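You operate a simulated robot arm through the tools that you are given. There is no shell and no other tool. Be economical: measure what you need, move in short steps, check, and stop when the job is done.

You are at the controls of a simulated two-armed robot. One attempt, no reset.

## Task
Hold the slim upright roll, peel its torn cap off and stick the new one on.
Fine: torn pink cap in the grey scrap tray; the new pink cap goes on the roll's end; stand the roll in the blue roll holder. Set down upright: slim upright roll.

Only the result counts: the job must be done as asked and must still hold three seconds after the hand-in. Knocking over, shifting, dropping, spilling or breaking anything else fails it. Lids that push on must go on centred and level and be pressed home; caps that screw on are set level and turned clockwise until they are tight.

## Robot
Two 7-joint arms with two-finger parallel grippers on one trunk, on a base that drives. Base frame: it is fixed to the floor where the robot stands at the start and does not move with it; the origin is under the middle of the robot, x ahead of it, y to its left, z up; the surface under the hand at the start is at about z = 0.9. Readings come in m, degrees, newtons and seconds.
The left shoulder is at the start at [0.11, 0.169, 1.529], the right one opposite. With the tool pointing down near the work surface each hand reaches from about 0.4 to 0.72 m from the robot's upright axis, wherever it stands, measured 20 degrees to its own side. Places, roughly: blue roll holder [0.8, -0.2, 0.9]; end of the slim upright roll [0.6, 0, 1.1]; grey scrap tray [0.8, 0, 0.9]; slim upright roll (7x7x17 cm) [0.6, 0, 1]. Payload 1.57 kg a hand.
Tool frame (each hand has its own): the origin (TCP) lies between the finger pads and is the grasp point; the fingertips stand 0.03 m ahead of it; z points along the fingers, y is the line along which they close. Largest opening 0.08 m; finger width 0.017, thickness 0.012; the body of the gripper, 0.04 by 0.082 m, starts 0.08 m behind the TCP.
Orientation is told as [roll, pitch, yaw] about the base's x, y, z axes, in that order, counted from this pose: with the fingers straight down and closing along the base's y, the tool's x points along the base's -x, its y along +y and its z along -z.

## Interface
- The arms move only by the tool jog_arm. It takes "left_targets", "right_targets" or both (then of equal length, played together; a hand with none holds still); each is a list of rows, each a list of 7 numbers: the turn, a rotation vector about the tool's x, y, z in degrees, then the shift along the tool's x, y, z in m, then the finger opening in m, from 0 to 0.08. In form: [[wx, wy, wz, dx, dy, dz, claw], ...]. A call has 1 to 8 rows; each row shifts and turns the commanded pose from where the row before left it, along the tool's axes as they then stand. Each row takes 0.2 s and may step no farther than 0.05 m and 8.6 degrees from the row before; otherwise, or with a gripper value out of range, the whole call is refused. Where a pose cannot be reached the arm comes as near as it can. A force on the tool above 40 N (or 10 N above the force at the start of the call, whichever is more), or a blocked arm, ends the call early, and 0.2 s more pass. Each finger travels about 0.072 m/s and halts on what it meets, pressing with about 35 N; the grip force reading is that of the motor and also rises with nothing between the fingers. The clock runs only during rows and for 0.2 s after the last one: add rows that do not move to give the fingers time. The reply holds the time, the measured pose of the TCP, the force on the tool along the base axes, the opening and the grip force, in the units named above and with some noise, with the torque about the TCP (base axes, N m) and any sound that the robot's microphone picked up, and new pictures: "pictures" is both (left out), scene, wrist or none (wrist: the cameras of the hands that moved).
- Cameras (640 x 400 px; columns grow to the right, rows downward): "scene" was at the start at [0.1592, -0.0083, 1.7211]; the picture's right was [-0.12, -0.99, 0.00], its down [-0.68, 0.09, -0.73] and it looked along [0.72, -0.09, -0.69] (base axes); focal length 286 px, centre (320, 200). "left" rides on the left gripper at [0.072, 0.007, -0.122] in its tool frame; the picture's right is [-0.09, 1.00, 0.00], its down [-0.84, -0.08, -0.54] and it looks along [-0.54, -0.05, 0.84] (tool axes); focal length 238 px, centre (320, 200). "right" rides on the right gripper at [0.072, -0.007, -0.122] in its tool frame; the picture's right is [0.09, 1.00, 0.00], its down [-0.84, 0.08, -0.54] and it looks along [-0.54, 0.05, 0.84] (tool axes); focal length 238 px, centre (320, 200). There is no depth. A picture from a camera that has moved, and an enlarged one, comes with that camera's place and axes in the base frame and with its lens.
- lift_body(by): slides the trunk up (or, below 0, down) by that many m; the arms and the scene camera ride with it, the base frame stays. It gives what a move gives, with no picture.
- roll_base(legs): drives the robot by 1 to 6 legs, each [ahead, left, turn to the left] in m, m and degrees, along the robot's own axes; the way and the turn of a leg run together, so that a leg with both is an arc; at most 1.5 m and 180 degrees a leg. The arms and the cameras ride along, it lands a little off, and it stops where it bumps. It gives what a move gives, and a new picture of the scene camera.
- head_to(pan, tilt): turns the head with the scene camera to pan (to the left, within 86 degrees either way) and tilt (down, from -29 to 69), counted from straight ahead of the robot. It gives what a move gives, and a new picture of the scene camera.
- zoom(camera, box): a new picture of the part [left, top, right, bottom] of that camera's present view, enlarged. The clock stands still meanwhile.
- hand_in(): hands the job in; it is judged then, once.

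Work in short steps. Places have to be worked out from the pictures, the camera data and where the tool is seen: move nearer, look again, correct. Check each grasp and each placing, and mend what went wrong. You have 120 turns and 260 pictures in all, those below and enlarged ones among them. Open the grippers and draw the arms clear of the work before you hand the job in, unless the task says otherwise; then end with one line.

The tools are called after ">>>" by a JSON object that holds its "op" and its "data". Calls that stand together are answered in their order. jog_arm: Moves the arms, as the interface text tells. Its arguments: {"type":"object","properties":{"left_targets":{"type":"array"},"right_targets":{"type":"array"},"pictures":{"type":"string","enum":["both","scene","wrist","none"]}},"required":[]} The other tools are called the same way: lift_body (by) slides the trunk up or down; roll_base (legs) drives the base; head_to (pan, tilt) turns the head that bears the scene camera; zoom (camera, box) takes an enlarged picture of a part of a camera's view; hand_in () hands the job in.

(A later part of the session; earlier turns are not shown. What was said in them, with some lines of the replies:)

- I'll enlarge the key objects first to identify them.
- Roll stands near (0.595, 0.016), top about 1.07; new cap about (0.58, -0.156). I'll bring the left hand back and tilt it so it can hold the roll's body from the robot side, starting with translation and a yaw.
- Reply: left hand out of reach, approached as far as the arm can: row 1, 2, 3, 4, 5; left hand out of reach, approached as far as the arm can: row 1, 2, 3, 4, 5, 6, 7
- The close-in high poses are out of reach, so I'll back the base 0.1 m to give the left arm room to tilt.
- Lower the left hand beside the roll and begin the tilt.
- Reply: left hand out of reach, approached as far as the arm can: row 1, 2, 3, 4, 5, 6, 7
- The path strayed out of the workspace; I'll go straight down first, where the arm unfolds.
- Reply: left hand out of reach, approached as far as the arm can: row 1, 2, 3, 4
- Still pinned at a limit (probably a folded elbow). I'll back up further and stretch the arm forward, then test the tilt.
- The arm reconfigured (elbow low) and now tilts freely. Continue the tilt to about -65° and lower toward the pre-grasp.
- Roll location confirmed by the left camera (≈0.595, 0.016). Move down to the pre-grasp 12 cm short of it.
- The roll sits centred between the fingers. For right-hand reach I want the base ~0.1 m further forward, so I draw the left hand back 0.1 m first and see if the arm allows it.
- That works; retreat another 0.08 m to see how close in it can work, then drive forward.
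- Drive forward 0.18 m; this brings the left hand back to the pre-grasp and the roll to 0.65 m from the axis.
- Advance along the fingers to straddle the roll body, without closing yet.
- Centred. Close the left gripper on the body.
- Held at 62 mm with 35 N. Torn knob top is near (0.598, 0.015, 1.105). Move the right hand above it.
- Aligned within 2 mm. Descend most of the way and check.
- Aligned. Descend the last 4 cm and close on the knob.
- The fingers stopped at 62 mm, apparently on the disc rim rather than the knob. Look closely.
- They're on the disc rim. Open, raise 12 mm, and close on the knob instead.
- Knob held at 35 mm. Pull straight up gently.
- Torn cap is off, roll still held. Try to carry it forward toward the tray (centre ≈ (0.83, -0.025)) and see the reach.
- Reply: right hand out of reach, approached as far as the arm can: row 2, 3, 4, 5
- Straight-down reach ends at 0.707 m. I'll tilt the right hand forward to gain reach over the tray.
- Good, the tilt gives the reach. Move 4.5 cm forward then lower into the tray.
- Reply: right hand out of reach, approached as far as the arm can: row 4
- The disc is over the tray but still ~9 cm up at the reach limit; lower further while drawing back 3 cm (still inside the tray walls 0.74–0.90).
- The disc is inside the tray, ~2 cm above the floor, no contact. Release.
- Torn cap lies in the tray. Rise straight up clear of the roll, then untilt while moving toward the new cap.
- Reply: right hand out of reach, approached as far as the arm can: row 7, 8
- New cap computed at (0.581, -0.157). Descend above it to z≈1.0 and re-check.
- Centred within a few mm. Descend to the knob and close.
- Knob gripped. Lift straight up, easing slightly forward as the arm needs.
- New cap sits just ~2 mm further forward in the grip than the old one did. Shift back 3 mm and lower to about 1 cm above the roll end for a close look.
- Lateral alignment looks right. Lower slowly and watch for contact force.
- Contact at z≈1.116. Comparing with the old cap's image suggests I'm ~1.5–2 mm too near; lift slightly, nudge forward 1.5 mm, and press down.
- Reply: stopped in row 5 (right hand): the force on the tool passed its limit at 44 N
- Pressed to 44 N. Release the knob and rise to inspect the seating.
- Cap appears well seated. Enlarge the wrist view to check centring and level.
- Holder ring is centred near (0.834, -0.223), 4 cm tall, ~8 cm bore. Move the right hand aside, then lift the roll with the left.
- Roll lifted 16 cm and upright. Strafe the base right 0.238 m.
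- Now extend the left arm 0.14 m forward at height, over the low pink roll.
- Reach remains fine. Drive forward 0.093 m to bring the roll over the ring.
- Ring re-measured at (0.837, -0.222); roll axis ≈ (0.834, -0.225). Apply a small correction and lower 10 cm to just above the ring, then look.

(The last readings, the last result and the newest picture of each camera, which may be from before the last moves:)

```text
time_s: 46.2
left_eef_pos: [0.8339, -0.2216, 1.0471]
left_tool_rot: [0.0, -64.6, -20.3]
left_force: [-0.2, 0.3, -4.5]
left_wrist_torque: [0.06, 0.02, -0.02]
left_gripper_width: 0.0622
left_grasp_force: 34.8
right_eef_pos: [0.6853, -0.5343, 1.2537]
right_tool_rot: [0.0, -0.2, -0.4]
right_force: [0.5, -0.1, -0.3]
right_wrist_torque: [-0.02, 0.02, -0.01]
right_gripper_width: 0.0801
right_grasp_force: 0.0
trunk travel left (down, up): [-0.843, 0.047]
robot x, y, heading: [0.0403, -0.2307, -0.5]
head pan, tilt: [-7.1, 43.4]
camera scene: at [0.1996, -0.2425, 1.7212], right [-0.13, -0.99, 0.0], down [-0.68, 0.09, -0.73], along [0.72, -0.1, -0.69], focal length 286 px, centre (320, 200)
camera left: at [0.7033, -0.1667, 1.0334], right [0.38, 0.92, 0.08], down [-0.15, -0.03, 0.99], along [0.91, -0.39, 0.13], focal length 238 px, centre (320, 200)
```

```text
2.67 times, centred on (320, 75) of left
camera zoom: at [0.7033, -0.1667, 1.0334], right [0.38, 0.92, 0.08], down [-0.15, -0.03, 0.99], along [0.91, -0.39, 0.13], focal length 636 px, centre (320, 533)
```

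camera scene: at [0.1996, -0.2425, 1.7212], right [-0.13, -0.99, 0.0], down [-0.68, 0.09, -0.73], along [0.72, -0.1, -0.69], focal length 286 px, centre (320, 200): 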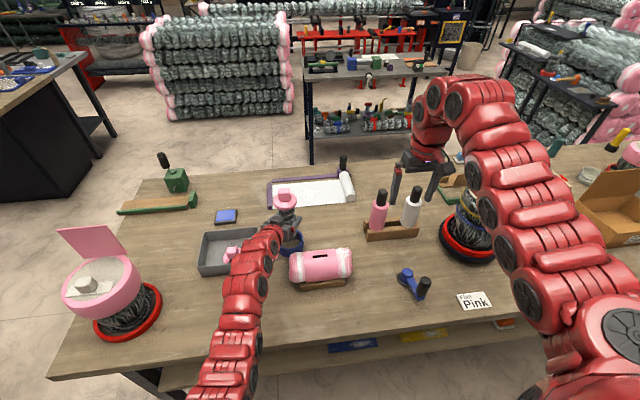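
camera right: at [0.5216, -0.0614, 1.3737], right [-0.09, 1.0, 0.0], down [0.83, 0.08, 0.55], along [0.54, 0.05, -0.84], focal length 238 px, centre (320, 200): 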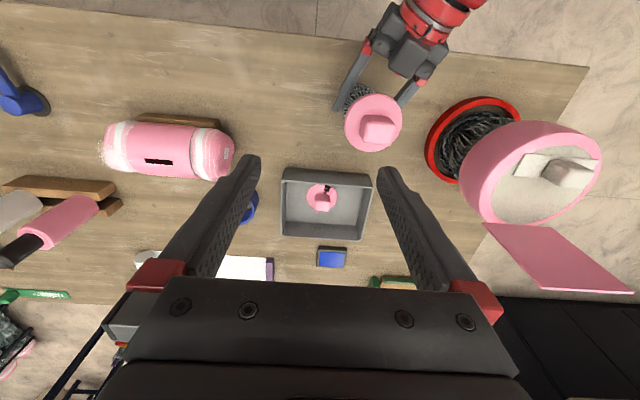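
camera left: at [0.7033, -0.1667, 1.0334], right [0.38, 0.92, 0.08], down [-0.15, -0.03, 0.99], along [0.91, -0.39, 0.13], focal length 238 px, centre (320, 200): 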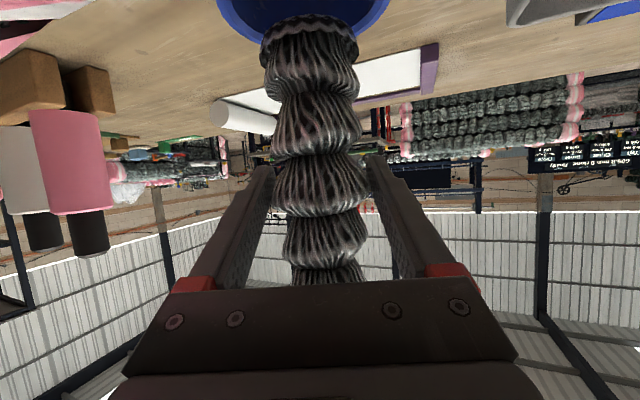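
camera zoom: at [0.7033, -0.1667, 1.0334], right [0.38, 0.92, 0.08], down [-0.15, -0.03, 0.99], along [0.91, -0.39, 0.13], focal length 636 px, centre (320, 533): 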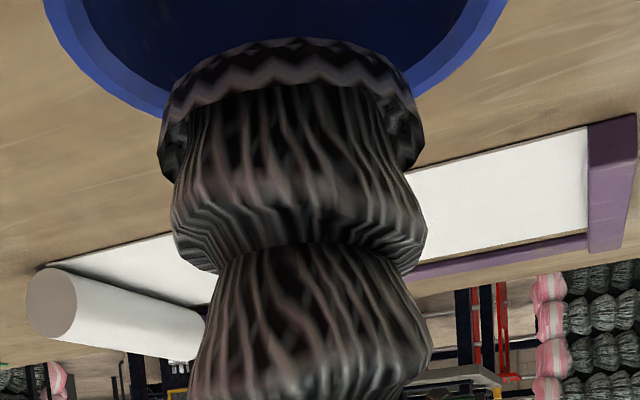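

Both views suggest the roll is ~3 mm left of ring centre; shift -3 mm in y and lower 3 cm into the ring.

>>> {"op": "jog_arm", "data": {"left_targets": [[0, 0, 0, -0.0004, -0.0028, 0.0009, 0.04], [0, 0, 0, 0.0136, 0, 0.0063, 0.04], [0, 0, 0, 0.0136, 0, 0.0063, 0.04]], "pictures": "none"}}

>>> {"op": "zoom", "data": {"camera": "scene", "box": [240, 170, 340, 270]}}

>>> {"op": "zoom", "data": {"camera": "left", "box": [200, 0, 440, 150]}}

```text
time_s: 47.0
left_eef_pos: [0.835, -0.2264, 1.016]
left_tool_rot: [-0.2, -64.4, -20.3]
left_force: [-0.1, 0.3, -3.7]
left_wrist_torque: [-0.01, 0.02, 0.01]
left_gripper_width: 0.0622
left_grasp_force: 35.5
right_eef_pos: [0.6877, -0.5356, 1.2527]
right_tool_rot: [0.2, -0.1, -0.4]
right_force: [0.4, -0.3, -0.2]
right_wrist_torque: [-0.02, 0.0, 0.02]
right_gripper_width: 0.08
right_grasp_force: 0.0
trunk travel left (down, up): [-0.843, 0.047]
robot x, y, heading: [0.0404, -0.2368, -0.5]
head pan, tilt: [-7.1, 43.4]
```

```text
4.00 times, centred on (290, 220) of scene
camera zoom: at [0.201, -0.2427, 1.721], right [-0.13, -0.99, 0.0], down [-0.68, 0.09, -0.73], along [0.72, -0.1, -0.69], focal length 1145 px, centre (440, 120)
```

zoom: 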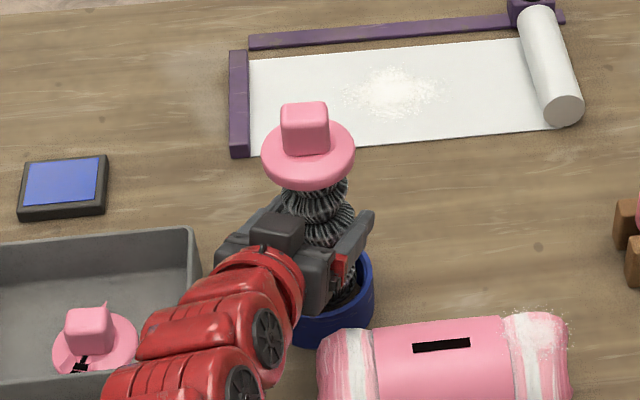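

```text
2.67 times, centred on (320, 75) of left
camera zoom: at [0.7023, -0.1706, 1.0033], right [0.38, 0.92, 0.08], down [-0.15, -0.03, 0.99], along [0.91, -0.39, 0.12], focal length 636 px, centre (320, 533)
```

zoom: 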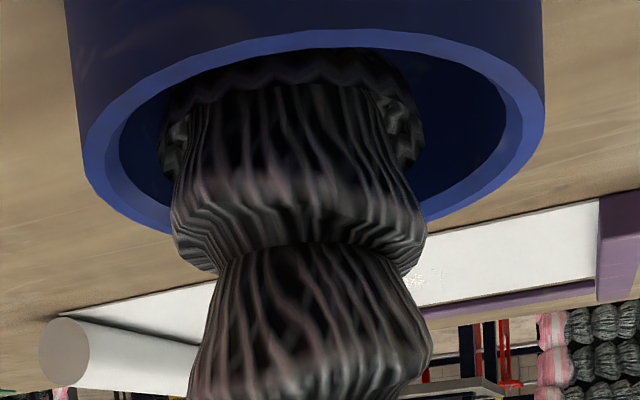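

The base is inside the ring but ~4 mm to the right; correct +4.5 mm in y and lower another 1 cm.

>>> {"op": "jog_arm", "data": {"left_targets": [[0, 0, 0, 0.0008, 0.0041, -0.0017, 0.04], [0, 0, 0, 0.0091, 0, 0.0042, 0.04], [0, 0, 0, 0, 0, 0, 0.04]], "pictures": "none"}}

>>> {"op": "zoom", "data": {"camera": "left", "box": [200, 0, 440, 150]}}

```text
time_s: 47.8
left_eef_pos: [0.8325, -0.2218, 1.007]
left_tool_rot: [-0.1, -64.6, -20.4]
left_force: [0.3, -0.1, -4.0]
left_wrist_torque: [0.02, 0.02, -0.03]
left_gripper_width: 0.0623
left_grasp_force: 35.4
right_eef_pos: [0.6861, -0.5357, 1.2537]
right_tool_rot: [0.1, -0.3, -0.4]
right_force: [0.1, 0.5, 0.2]
right_wrist_torque: [-0.02, 0.0, -0.02]
right_gripper_width: 0.0801
right_grasp_force: 0.1
trunk travel left (down, up): [-0.843, 0.047]
robot x, y, heading: [0.0419, -0.233, -0.1]
head pan, tilt: [-7.1, 43.4]
```

```text
2.67 times, centred on (320, 75) of left
camera zoom: at [0.7016, -0.1665, 0.9937], right [0.38, 0.92, 0.08], down [-0.15, -0.03, 0.99], along [0.91, -0.39, 0.13], focal length 636 px, centre (320, 533)
```

zoom: 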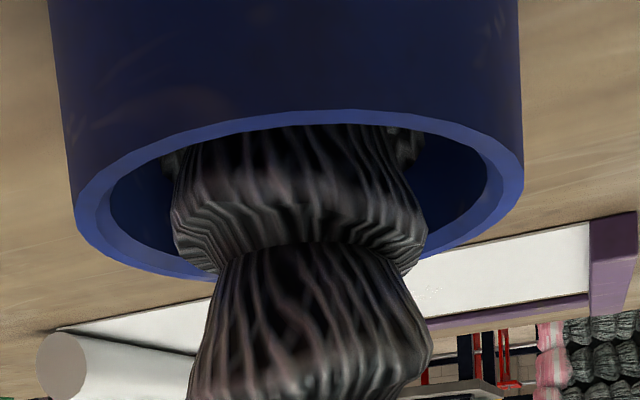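

Centred now. Lower gently the last ~2 cm to contact.

>>> {"op": "jog_arm", "data": {"left_targets": [[0, 0, 0, 0.0054, 0, 0.0025, 0.04], [0, 0, 0, 0.0054, 0, 0.0025, 0.04], [0, 0, 0, 0.0027, 0, 0.0013, 0.04]], "pictures": "none"}}

>>> {"op": "zoom", "data": {"camera": "scene", "box": [240, 170, 340, 270]}}

```text
time_s: 48.6
left_eef_pos: [0.8331, -0.2205, 0.9922]
left_tool_rot: [-0.2, -64.4, -20.2]
left_force: [-0.3, -1.0, -3.6]
left_wrist_torque: [0.0, 0.01, 0.01]
left_gripper_width: 0.0625
left_grasp_force: 35.6
right_eef_pos: [0.6862, -0.5346, 1.2525]
right_tool_rot: [0.1, -0.1, -0.4]
right_force: [0.3, 0.2, 0.3]
right_wrist_torque: [-0.01, 0.0, 0.0]
right_gripper_width: 0.08
right_grasp_force: 0.1
trunk travel left (down, up): [-0.843, 0.047]
robot x, y, heading: [0.0398, -0.2344, -0.4]
head pan, tilt: [-7.1, 43.4]
```

```text
4.00 times, centred on (290, 220) of scene
camera zoom: at [0.2004, -0.2427, 1.7211], right [-0.13, -0.99, 0.0], down [-0.68, 0.09, -0.73], along [0.72, -0.1, -0.69], focal length 1145 px, centre (440, 120)
```

zoom: 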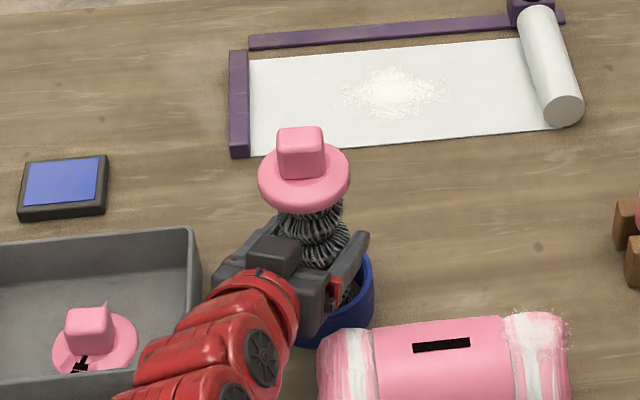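

No contact yet; continue in 2 mm steps.

>>> {"op": "jog_arm", "data": {"left_targets": [[0, 0, 0, 0.0018, 0, 0.0008, 0.04], [0, 0, 0, 0.0018, 0, 0.0008, 0.04]], "pictures": "none"}}

```text
time_s: 49.2
left_eef_pos: [0.8317, -0.2193, 0.9905]
left_tool_rot: [0.0, -64.6, -20.4]
left_force: [0.4, 0.7, 2.7]
left_wrist_torque: [-0.03, -0.15, 0.04]
left_gripper_width: 0.0621
left_grasp_force: 34.7
right_eef_pos: [0.6866, -0.5353, 1.2537]
right_tool_rot: [0.1, -0.2, -0.3]
right_force: [-0.1, 1.2, -1.0]
right_wrist_torque: [0.0, -0.01, -0.03]
right_gripper_width: 0.0801
right_grasp_force: 0.1
trunk travel left (down, up): [-0.843, 0.047]
robot x, y, heading: [0.0424, -0.2309, -0.4]
head pan, tilt: [-7.1, 43.4]
```

Contact felt: the roll stands in the holder. Open the left gripper and withdraw along the fingers.

>>> {"op": "jog_arm", "data": {"left_targets": [[0, 0, 0, 0, 0, 0, 0.07], [0, 0, 0, 0, 0, 0, 0.08], [0, 0, 0, 0, 0, 0, 0.08], [0, 0, 0, 0, 0, -0.02, 0.08], [0, 0, 0, 0, 0, -0.03, 0.08], [0, 0, 0, -0.01, 0, -0.04, 0.08], [0, 0, 0, -0.02, 0, -0.04, 0.08]], "pictures": "both"}}

>>> {"op": "zoom", "data": {"camera": "scene", "box": [240, 170, 340, 270]}}

>>> {"op": "zoom", "data": {"camera": "left", "box": [200, 0, 440, 300]}}

```text
time_s: 50.8
left_eef_pos: [0.7318, -0.1874, 1.0713]
left_tool_rot: [-0.1, -64.5, -20.1]
left_force: [-0.7, 0.0, 0.2]
left_wrist_torque: [0.02, -0.01, 0.02]
left_gripper_width: 0.0801
left_grasp_force: 0.2
right_eef_pos: [0.6853, -0.5346, 1.2542]
right_tool_rot: [0.1, -0.2, -0.4]
right_force: [-0.2, 0.5, 0.9]
right_wrist_torque: [0.0, -0.02, 0.0]
right_gripper_width: 0.0799
right_grasp_force: 0.1
trunk travel left (down, up): [-0.843, 0.047]
robot x, y, heading: [0.0408, -0.2315, -0.4]
head pan, tilt: [-7.1, 43.4]
camera scene: at [0.1983, -0.2425, 1.7213], right [-0.13, -0.99, 0.0], down [-0.68, 0.09, -0.73], along [0.72, -0.1, -0.69], focal length 286 px, centre (320, 200)
camera left: at [0.6011, -0.1322, 1.0576], right [0.38, 0.92, 0.08], down [-0.15, -0.03, 0.99], along [0.91, -0.39, 0.12], focal length 238 px, centre (320, 200)
```

scene: 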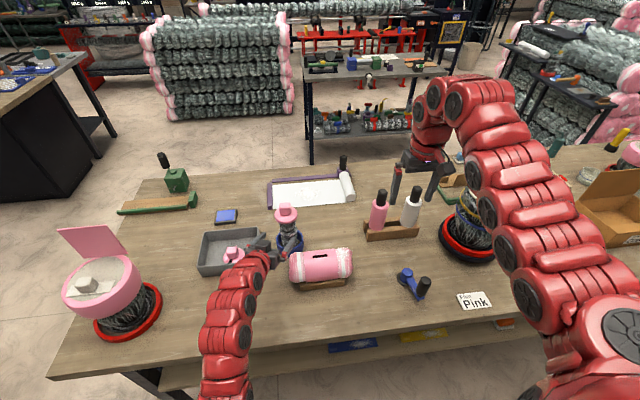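
left: 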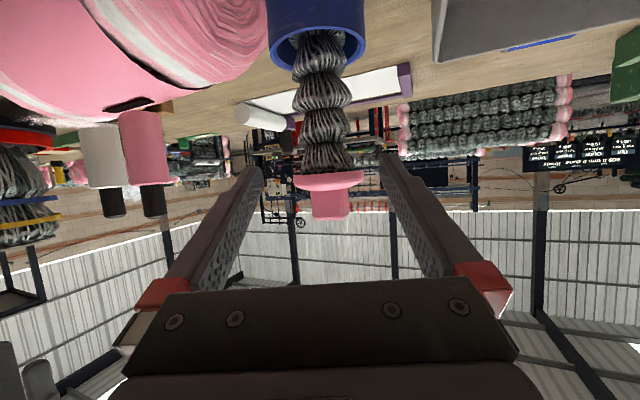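

```text
4.00 times, centred on (290, 220) of scene
camera zoom: at [0.1983, -0.2425, 1.7213], right [-0.13, -0.99, 0.0], down [-0.68, 0.09, -0.73], along [0.72, -0.1, -0.69], focal length 1145 px, centre (440, 120)
```

zoom: 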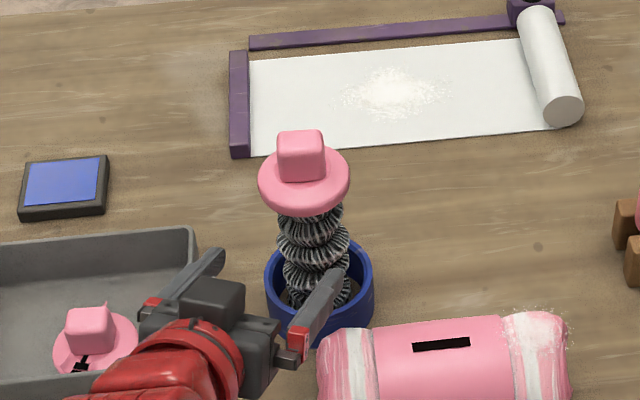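

```text
1.33 times, centred on (320, 150) of left
camera zoom: at [0.6011, -0.1322, 1.0576], right [0.38, 0.92, 0.08], down [-0.15, -0.03, 0.99], along [0.91, -0.39, 0.12], focal length 318 px, centre (320, 267)
```

zoom: 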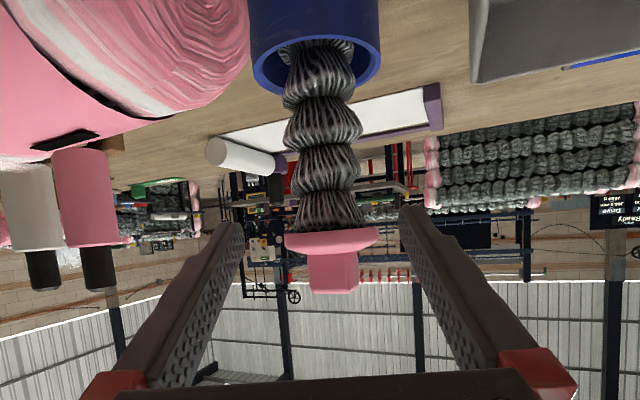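

The roll stands in the ring with the new cap level and centred; torn cap is in the tray. Draw the left arm up and back clear.

>>> {"op": "jog_arm", "data": {"left_targets": [[0, 0, 0, -0.0363, 0, -0.0169, 0.08], [0, 0, 0, -0.0363, 0, -0.0169, 0.08], [0, 0, 0, 0.0191, -0.0164, -0.0409, 0.08], [0, 0, 0, 0.0191, -0.0164, -0.0409, 0.08], [0, 0, 0, 0.0191, -0.0164, -0.0409, 0.08]], "pictures": "scene"}}

>>> {"op": "zoom", "data": {"camera": "scene", "box": [180, 160, 340, 290]}}

```text
time_s: 52.0
left_eef_pos: [0.6492, -0.1867, 1.1489]
left_tool_rot: [-0.3, -64.4, -20.2]
left_force: [0.1, -0.7, 0.0]
left_wrist_torque: [0.01, -0.02, 0.01]
left_gripper_width: 0.0801
left_grasp_force: 0.1
left hand out of reach, approached as far as the arm can: row 4, 5
right_eef_pos: [0.6873, -0.5339, 1.2537]
right_tool_rot: [0.1, -0.2, -0.4]
right_force: [0.2, -0.5, -0.2]
right_wrist_torque: [0.0, 0.04, 0.01]
right_gripper_width: 0.0797
right_grasp_force: 0.1
trunk travel left (down, up): [-0.843, 0.047]
robot x, y, heading: [0.0417, -0.2337, -0.3]
head pan, tilt: [-7.1, 43.4]
camera scene: at [0.2017, -0.2428, 1.7209], right [-0.13, -0.99, 0.0], down [-0.68, 0.09, -0.73], along [0.72, -0.1, -0.69], focal length 286 px, centre (320, 200)
```

scene: 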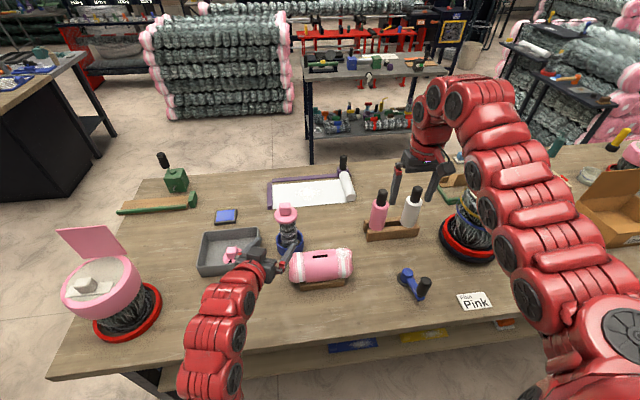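

```text
3.08 times, centred on (260, 225) of scene
camera zoom: at [0.2017, -0.2428, 1.7209], right [-0.13, -0.99, 0.0], down [-0.68, 0.09, -0.73], along [0.72, -0.1, -0.69], focal length 880 px, centre (505, 123)
```

zoom: 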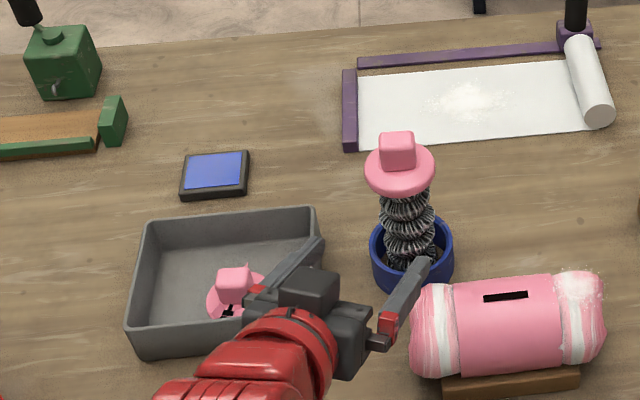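

All stands as wanted. Back the base off to pull both arms clear.

>>> {"op": "roll_base", "data": {"legs": [[-0.25, 0, 0]]}}

>>> {"op": "zoom", "data": {"camera": "scene", "box": [200, 150, 360, 260]}}

```text
time_s: 53.8
left_eef_pos: [0.4063, -0.1837, 1.1498]
left_tool_rot: [-0.2, -64.5, -20.4]
left_force: [0.1, 0.4, -0.8]
left_wrist_torque: [-0.03, 0.02, -0.03]
left_gripper_width: 0.0799
left_grasp_force: 0.1
right_eef_pos: [0.444, -0.5341, 1.2528]
right_tool_rot: [0.1, -0.1, -0.5]
right_force: [-0.5, -1.1, -1.2]
right_wrist_torque: [0.01, 0.03, 0.01]
right_gripper_width: 0.0801
right_grasp_force: 0.1
trunk travel left (down, up): [-0.843, 0.047]
robot x, y, heading: [-0.1983, -0.2285, -0.4]
head pan, tilt: [-7.1, 43.4]
camera scene: at [-0.0414, -0.2409, 1.721], right [-0.13, -0.99, 0.0], down [-0.68, 0.09, -0.73], along [0.72, -0.1, -0.69], focal length 286 px, centre (320, 200)
```

scene: 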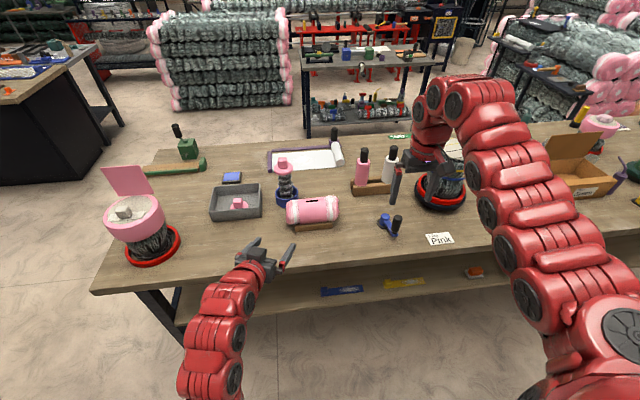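

```text
3.64 times, centred on (280, 205) of scene
camera zoom: at [-0.0414, -0.2409, 1.721], right [-0.13, -0.99, 0.0], down [-0.68, 0.09, -0.73], along [0.72, -0.1, -0.69], focal length 1041 px, centre (466, 182)
```

zoom: 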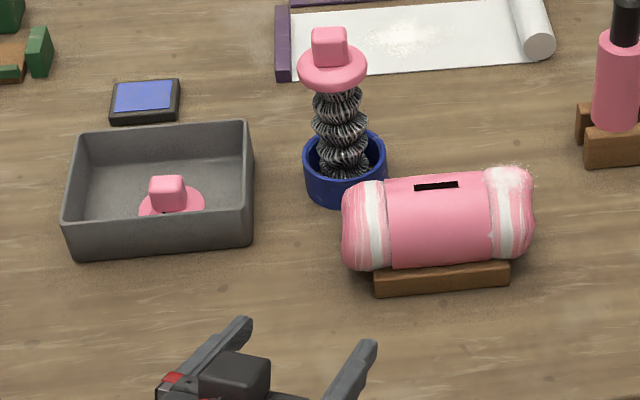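

Everything is in place and the arms are clear; handing in.

>>> {"op": "hand_in", "data": {}}

```text
The job is handed in.
```

The torn cap is in the grey scrap tray, the new cap is pressed on level and centred, and the roll is standing upright in the blue holder. I released both grippers, drew the arms clear and handed the job in; the last picture before that showed everything in place and nothing else disturbed.
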